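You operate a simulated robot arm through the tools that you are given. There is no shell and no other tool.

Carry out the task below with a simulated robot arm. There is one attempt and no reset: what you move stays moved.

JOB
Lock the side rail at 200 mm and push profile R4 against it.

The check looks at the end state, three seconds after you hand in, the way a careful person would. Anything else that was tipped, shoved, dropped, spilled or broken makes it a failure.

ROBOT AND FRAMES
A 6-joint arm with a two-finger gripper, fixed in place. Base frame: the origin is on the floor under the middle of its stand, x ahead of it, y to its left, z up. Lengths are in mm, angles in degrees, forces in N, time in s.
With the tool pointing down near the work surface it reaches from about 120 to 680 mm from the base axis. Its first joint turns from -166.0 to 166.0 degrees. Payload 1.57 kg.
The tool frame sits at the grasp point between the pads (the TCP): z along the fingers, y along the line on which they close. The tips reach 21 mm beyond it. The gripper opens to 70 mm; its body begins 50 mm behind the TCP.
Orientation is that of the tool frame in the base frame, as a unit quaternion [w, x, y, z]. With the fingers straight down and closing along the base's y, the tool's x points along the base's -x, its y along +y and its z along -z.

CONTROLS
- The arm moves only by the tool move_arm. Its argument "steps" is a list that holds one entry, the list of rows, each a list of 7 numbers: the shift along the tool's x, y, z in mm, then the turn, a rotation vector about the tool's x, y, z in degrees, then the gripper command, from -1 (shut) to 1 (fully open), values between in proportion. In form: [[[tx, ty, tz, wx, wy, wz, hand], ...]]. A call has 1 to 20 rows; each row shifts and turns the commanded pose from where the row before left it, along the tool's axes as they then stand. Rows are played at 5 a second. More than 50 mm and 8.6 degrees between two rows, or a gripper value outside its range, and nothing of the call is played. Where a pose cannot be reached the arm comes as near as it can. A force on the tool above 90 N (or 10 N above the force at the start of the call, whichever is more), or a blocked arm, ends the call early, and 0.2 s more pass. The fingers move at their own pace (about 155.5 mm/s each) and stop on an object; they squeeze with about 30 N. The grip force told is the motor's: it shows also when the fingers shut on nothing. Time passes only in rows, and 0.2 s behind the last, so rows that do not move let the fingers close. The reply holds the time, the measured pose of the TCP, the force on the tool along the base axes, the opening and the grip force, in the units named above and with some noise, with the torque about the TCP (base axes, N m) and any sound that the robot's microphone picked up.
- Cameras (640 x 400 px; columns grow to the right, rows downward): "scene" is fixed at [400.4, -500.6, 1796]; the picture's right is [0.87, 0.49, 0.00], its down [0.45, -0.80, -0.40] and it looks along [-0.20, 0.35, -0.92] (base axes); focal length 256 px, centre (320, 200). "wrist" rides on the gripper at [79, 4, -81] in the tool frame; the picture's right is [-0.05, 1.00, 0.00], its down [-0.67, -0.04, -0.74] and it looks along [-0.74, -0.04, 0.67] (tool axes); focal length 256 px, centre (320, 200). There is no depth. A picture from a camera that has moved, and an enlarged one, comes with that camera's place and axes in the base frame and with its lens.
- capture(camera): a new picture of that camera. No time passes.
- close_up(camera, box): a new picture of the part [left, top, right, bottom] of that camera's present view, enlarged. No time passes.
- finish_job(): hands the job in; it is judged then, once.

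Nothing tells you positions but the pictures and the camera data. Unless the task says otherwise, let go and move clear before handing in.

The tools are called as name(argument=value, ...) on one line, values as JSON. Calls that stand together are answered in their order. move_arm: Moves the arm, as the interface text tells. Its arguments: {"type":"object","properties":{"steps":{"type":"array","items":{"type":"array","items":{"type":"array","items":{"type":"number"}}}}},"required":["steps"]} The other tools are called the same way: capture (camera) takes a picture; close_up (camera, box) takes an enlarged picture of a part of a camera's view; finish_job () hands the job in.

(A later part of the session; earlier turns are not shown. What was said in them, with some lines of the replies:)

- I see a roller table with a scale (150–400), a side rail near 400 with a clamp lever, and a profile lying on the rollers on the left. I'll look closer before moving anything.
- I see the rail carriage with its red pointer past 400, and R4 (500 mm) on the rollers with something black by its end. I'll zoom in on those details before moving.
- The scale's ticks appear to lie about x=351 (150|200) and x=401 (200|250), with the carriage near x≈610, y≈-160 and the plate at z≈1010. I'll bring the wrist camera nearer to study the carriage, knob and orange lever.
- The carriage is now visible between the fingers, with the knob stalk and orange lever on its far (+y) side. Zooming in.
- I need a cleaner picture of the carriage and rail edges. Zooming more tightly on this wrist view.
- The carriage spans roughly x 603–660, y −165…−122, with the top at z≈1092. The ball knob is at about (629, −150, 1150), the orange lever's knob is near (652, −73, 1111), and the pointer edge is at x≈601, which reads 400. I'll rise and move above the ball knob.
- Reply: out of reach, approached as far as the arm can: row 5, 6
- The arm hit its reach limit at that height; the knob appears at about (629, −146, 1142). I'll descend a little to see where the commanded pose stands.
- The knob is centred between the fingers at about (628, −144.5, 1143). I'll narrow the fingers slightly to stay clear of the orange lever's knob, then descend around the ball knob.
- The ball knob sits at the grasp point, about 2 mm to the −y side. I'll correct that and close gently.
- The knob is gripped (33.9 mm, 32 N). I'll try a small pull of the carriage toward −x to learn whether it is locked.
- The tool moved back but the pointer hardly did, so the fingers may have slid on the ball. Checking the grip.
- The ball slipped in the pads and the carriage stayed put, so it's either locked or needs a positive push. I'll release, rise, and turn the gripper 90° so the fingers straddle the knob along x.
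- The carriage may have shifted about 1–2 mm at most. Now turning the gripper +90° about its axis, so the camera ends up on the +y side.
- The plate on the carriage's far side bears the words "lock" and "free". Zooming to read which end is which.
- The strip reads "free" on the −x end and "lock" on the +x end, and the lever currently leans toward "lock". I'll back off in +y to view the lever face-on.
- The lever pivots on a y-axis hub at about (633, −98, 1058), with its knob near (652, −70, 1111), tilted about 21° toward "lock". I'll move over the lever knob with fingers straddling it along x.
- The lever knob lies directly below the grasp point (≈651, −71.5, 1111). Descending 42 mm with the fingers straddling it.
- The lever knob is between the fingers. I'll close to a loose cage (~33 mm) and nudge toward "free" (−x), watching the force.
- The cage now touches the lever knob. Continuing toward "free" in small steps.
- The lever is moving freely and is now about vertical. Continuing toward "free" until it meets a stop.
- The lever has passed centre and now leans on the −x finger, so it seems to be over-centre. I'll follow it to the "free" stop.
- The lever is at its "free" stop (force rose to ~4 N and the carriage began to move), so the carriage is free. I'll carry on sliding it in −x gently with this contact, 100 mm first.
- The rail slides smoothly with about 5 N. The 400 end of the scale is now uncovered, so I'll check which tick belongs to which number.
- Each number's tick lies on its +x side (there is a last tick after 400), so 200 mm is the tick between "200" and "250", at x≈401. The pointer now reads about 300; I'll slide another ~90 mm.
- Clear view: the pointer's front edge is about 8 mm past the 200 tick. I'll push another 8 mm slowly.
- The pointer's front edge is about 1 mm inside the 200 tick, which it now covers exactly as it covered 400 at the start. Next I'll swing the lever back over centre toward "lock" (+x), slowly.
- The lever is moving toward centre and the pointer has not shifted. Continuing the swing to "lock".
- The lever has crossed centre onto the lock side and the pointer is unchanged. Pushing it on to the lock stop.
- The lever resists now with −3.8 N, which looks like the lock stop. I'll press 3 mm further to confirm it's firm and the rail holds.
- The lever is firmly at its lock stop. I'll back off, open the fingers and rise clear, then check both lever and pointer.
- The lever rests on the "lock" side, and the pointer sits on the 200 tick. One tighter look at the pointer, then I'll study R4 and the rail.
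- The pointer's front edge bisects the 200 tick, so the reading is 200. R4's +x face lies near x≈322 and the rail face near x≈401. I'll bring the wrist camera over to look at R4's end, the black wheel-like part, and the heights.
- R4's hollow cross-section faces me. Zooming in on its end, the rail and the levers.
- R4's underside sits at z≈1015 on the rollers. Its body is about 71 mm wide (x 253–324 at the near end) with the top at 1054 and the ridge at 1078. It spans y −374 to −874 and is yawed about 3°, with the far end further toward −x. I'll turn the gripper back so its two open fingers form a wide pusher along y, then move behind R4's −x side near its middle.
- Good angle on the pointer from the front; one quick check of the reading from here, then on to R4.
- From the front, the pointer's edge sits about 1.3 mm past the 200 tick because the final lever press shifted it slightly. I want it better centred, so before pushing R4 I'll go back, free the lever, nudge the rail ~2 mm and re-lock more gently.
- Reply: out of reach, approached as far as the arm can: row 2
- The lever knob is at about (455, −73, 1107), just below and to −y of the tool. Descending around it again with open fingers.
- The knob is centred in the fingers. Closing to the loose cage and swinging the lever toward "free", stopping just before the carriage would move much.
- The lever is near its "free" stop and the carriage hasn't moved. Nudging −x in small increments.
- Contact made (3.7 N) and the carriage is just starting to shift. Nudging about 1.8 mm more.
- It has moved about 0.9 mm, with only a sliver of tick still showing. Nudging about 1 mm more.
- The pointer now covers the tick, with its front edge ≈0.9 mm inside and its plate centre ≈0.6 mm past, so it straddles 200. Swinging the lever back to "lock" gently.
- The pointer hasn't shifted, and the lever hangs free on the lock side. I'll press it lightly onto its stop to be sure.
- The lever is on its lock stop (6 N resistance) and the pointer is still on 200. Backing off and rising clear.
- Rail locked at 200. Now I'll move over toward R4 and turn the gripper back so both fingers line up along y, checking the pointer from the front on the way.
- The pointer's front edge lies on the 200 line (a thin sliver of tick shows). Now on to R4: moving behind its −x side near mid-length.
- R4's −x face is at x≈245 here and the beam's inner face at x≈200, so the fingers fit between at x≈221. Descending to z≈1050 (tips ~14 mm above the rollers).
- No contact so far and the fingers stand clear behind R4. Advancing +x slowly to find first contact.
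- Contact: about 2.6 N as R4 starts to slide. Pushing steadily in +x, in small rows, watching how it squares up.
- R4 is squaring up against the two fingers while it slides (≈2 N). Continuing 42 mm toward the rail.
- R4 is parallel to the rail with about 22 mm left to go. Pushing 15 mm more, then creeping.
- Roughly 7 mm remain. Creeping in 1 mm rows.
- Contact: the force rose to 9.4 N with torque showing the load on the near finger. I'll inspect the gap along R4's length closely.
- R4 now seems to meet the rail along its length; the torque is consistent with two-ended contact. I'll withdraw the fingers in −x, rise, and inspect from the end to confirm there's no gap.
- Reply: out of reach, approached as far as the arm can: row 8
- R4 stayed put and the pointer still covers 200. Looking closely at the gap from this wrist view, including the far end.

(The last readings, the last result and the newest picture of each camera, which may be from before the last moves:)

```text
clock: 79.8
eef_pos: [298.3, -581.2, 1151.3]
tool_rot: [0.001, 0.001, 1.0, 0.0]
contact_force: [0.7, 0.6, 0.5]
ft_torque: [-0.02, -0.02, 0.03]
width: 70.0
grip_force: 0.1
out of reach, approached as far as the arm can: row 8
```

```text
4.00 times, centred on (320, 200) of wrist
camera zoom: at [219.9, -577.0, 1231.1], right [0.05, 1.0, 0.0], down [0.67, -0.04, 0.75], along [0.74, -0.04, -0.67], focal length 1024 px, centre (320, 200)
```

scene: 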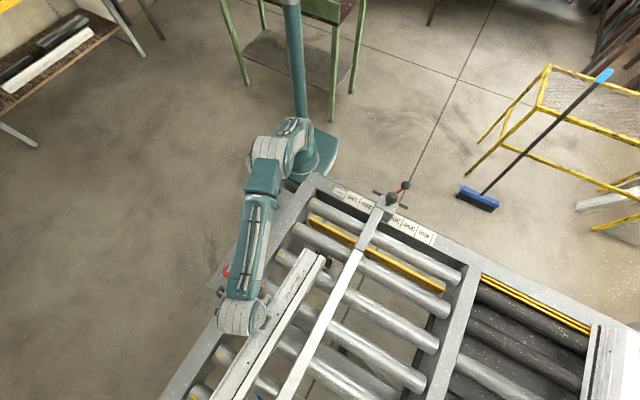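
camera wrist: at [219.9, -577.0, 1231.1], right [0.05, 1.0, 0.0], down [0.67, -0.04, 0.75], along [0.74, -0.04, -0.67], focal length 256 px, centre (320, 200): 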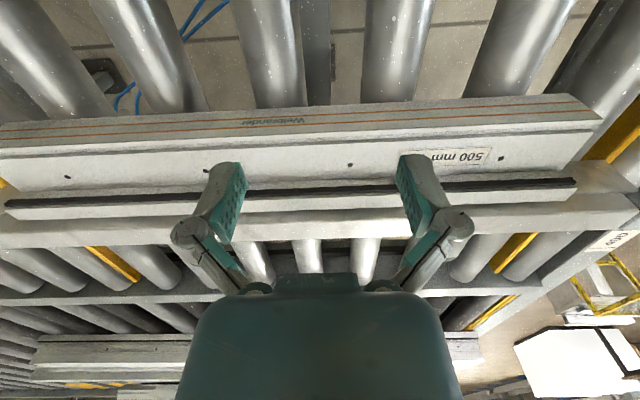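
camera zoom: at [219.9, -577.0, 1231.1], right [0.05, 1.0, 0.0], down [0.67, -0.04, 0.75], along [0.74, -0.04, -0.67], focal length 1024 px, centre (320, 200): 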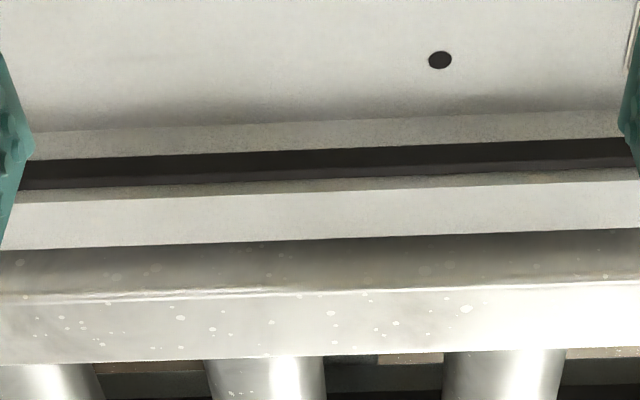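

The rail's face shows as a band behind R4's ridge. I'll zoom tighter at three places to compare band widths for parallelism.

close_up(camera="wrist", box=[20, 200, 68, 240])

close_up(camera="wrist", box=[290, 190, 338, 230])

close_up(camera="wrist", box=[530, 185, 578, 225])

close_up(camera="wrist", box=[130, 195, 178, 235])

```text
10.00 times, centred on (44, 220) of wrist
camera zoom: at [219.9, -577.0, 1231.1], right [0.05, 1.0, 0.0], down [0.67, -0.04, 0.75], along [0.74, -0.04, -0.67], focal length 2560 px, centre (3080, 0)
```

zoom: 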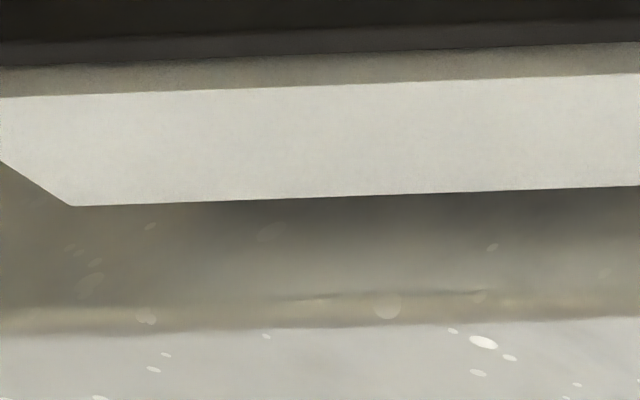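

```text
10.00 times, centred on (314, 210) of wrist
camera zoom: at [219.9, -577.0, 1231.1], right [0.05, 1.0, 0.0], down [0.67, -0.04, 0.75], along [0.74, -0.04, -0.67], focal length 2560 px, centre (380, 100)
```

zoom: 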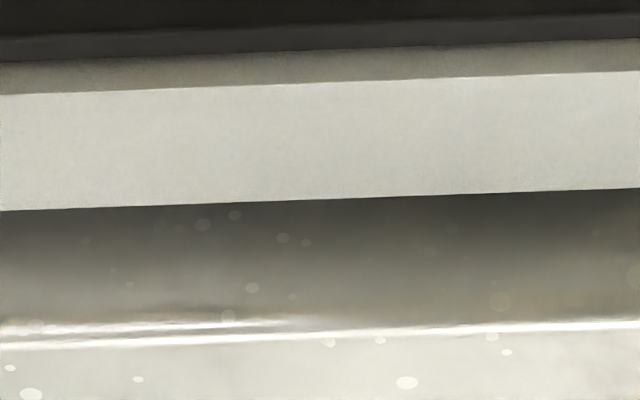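

```text
10.00 times, centred on (554, 205) of wrist
camera zoom: at [219.9, -577.0, 1231.1], right [0.05, 1.0, 0.0], down [0.67, -0.04, 0.75], along [0.74, -0.04, -0.67], focal length 2560 px, centre (-2020, 150)
```

zoom: 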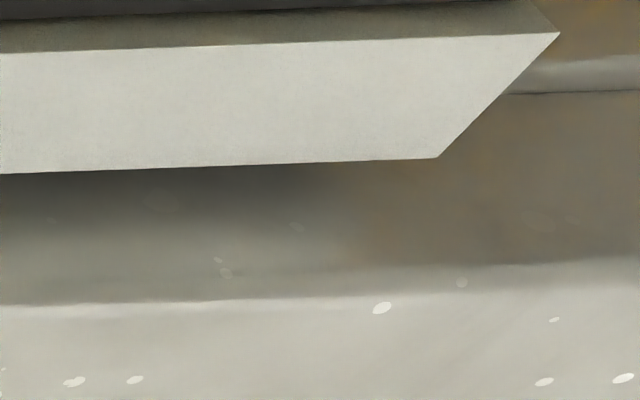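

```text
10.00 times, centred on (154, 215) of wrist
camera zoom: at [219.9, -577.0, 1231.1], right [0.05, 1.0, 0.0], down [0.67, -0.04, 0.75], along [0.74, -0.04, -0.67], focal length 2560 px, centre (1980, 50)
```

zoom: 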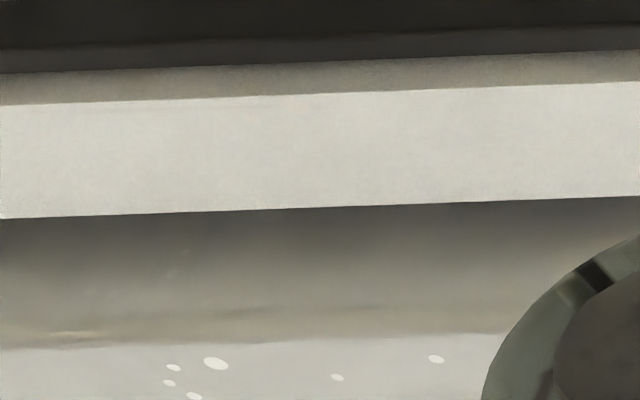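

The band/ridge ratios agree within ~2% along the whole length, so R4 is parallel to the rail within about 0.4 mm. I'll do one end-on view at R4's near end to confirm there's no visible gap.

move_arm(steps=[[[0, 0, -15, 0, 0, 0, 1], [-4, 44, -3, 0, 0, 0, 1], [-6, 44, -3, 0, 0, 0, 1], [-8, 44, -3, 0, 0, 0, 1], [-8, 45, -3, 0, 0, 0, 1], [-8, 45, -3, 0, 0, 0, 1], [-8, 45, -3, 0, 0, 0, 1], [-8, 45, 0, 0, 0, 0, 1], [-8, 44, 0, 0, 0, 0, 1], [0, 0, 0, 0, 0, 0, 1]]])

move_arm(steps=[[[0, 0, 0, 0, 0, 8.18, 1], [0, 0, 0, 0, 0, 8.18, 1], [0, 0, 0, 0, 0, 8.18, 1], [0, 0, 0, 0, 0, 8.18, 1], [0, 0, 0, 0, 0, 8.18, 1], [0, 0, 0, 0, 0, 8.18, 1], [0, 0, 0, 0, 0, 8.18, 1], [0, 0, 0, 0, 0, 8.18, 1], [0, 0, 0, 0, 0, 8.18, 1], [0, 0, 0, 0, 0, 8.18, 1], [0, 0, 0, 0, 0, 8.2, 1], [0, 0, 0, 0, 0, 0, 1]]])

capture(camera="wrist")

capture(camera="scene")

```text
clock: 82.0
eef_pos: [354.9, -220.9, 1173.3]
tool_rot: [0.001, 0.001, 1.0, 0.0]
contact_force: [0.4, 0.8, -0.9]
ft_torque: [-0.02, -0.02, 0.0]
width: 70.0
grip_force: 0.0
out of reach, approached as far as the arm can: row 1, 2
```

```text
clock: 84.6
eef_pos: [354.3, -221.1, 1174.8]
tool_rot: [0.0, 0.708, 0.706, 0.001]
contact_force: [0.5, 0.1, -0.6]
ft_torque: [0.01, -0.02, -0.04]
width: 69.8
grip_force: 0.1
```

```text
taken
camera wrist: at [360.1, -141.3, 1255.8], right [1.0, -0.06, 0.0], down [-0.04, -0.67, 0.74], along [-0.04, -0.74, -0.67], focal length 256 px, centre (320, 200)
```

wrist: 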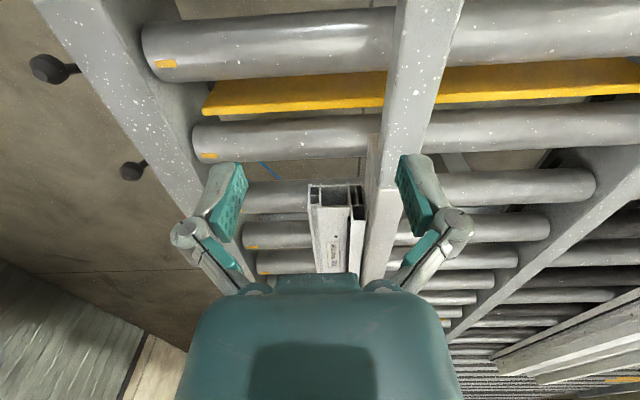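

```text
taken
```

scene: 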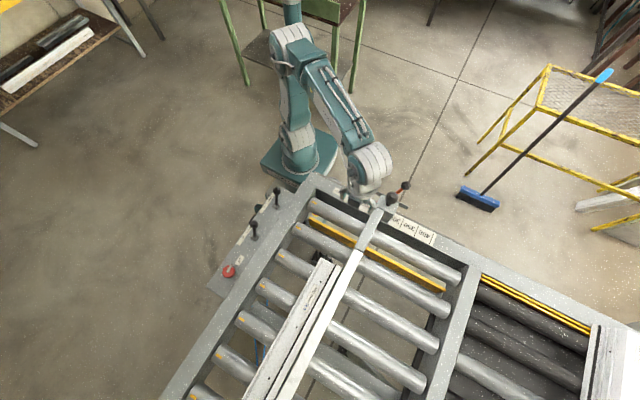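

close_up(camera="wrist", box=[290, 140, 402, 230])

close_up(camera="wrist", box=[340, 170, 388, 215])

close_up(camera="wrist", box=[330, 215, 400, 280])

close_up(camera="scene", box=[240, 300, 370, 400])

```text
4.44 times, centred on (346, 185) of wrist
camera zoom: at [360.1, -141.3, 1255.8], right [1.0, -0.06, 0.0], down [-0.04, -0.67, 0.74], along [-0.04, -0.74, -0.67], focal length 1138 px, centre (204, 267)
```

zoom: 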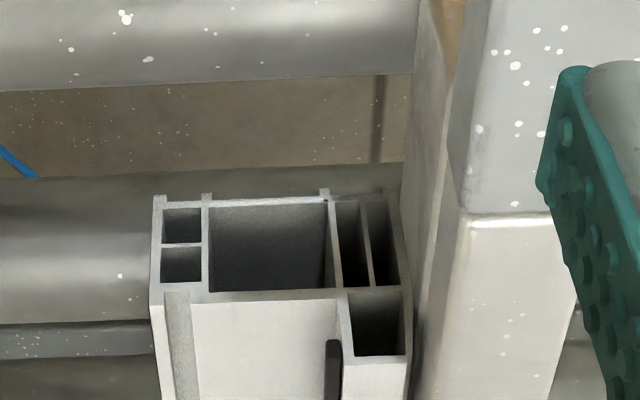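

```text
8.89 times, centred on (364, 192) of wrist
camera zoom: at [360.1, -141.3, 1255.8], right [1.0, -0.06, 0.0], down [-0.04, -0.67, 0.74], along [-0.04, -0.74, -0.67], focal length 2276 px, centre (-71, 267)
```

zoom: 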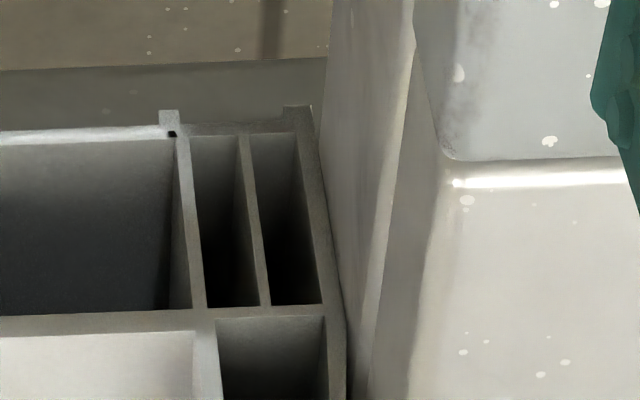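

```text
6.15 times, centred on (365, 248) of wrist
camera zoom: at [360.1, -141.3, 1255.8], right [1.0, -0.06, 0.0], down [-0.04, -0.67, 0.74], along [-0.04, -0.74, -0.67], focal length 1575 px, centre (43, -92)
```

zoom: 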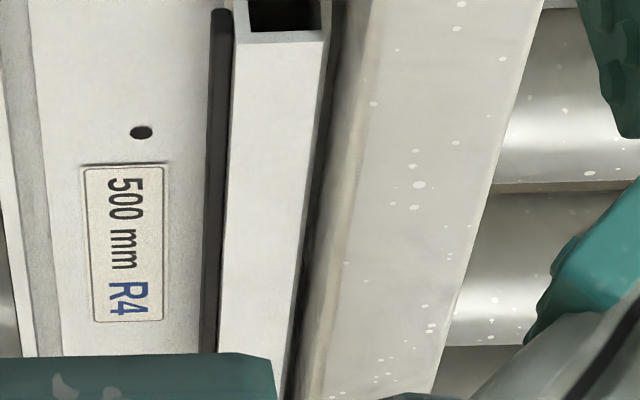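

```text
4.00 times, centred on (305, 350) of scene
camera zoom: at [400.4, -500.6, 1796.0], right [0.87, 0.49, 0.0], down [0.45, -0.8, -0.4], along [-0.2, 0.35, -0.92], focal length 1024 px, centre (380, -400)
```

zoom: 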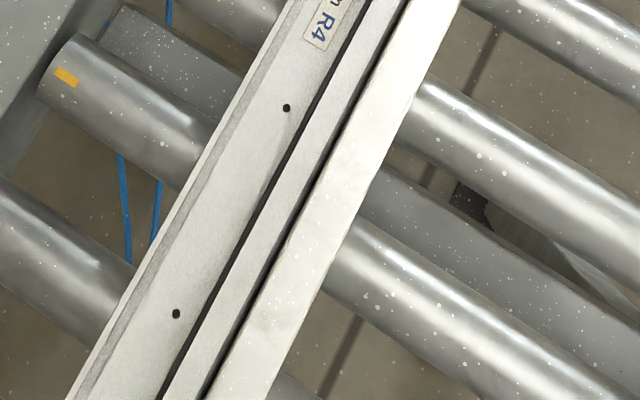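

The end view shows R4's side wall meeting the rail face with no open gap. I'll lift the arm clear and do a last check of the pointer, lever and overall scene.

move_arm(steps=[[[0, 0, -35, 0, 0, 0, 0.5], [0, -10, -40, 0, 0, 0, 0.5], [0, -20, -40, 0, 0, 0, 0.5], [10, -20, -20, 0, 0, 0, 0.5], [0, 0, 0, 0, 0, 0, 0.5]]])

capture(camera="scene")

capture(camera="wrist")

close_up(camera="scene", box=[350, 170, 430, 220])

```text
clock: 85.8
eef_pos: [305.7, -207.9, 1311.6]
tool_rot: [0.0, 0.708, 0.706, 0.001]
contact_force: [-0.2, -0.5, -0.3]
ft_torque: [0.01, 0.0, -0.01]
width: 52.4
grip_force: 0.0
```

```text
taken
```

scene: 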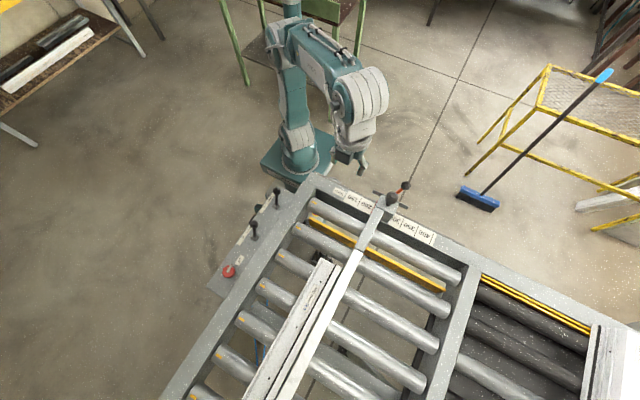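

```text
taken
camera wrist: at [311.5, -128.6, 1392.0], right [1.0, -0.05, 0.0], down [-0.04, -0.67, 0.74], along [-0.04, -0.74, -0.67], focal length 256 px, centre (320, 200)
```

wrist: 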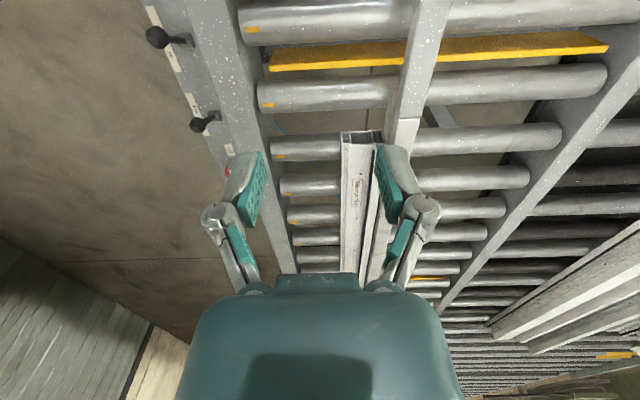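

```text
8.00 times, centred on (390, 195) of scene
camera zoom: at [400.4, -500.6, 1796.0], right [0.87, 0.49, 0.0], down [0.45, -0.8, -0.4], along [-0.2, 0.35, -0.92], focal length 2048 px, centre (-240, 240)
```

zoom: 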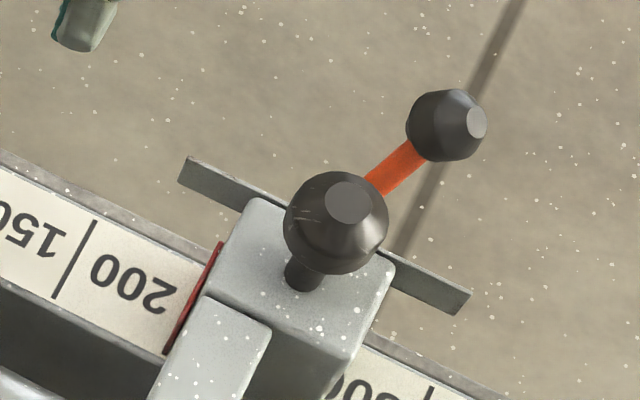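

The pointer is on the 200 mark, the lever rests at "lock", R4 lies flush along the rail, and the gripper is empty and clear. Nothing else was moved, so I'm handing in.

finish_job()

```text
The job is handed in.
```

The side rail is locked at 200 mm and R4 is pushed flush against it. I've handed the job in, but haven't seen the check's result.

- **Rail:** I slid it from 400 down to 200. My first lock left the pointer about 1.3 mm past the mark, so I unlocked it, nudged it back and locked it again. The pointer now covers the 200 line, within about 1 mm. The lever is against its stop on the "lock" side.
- **R4:** it started about 3° askew and squared up as I pushed it. The end view at the near end shows its side wall touching the rail. Along the length it is parallel to within about 0.4 mm. I couldn't look straight into the gap at the far end.
- **After contact:** pushing R4 home moved the locked rail by about 0.3 mm at most, and the pointer stayed on 200.
- **Everything else:** the other levers, the red "off" knob and the yellow bar were left as they were. The gripper is empty and clear of the table.
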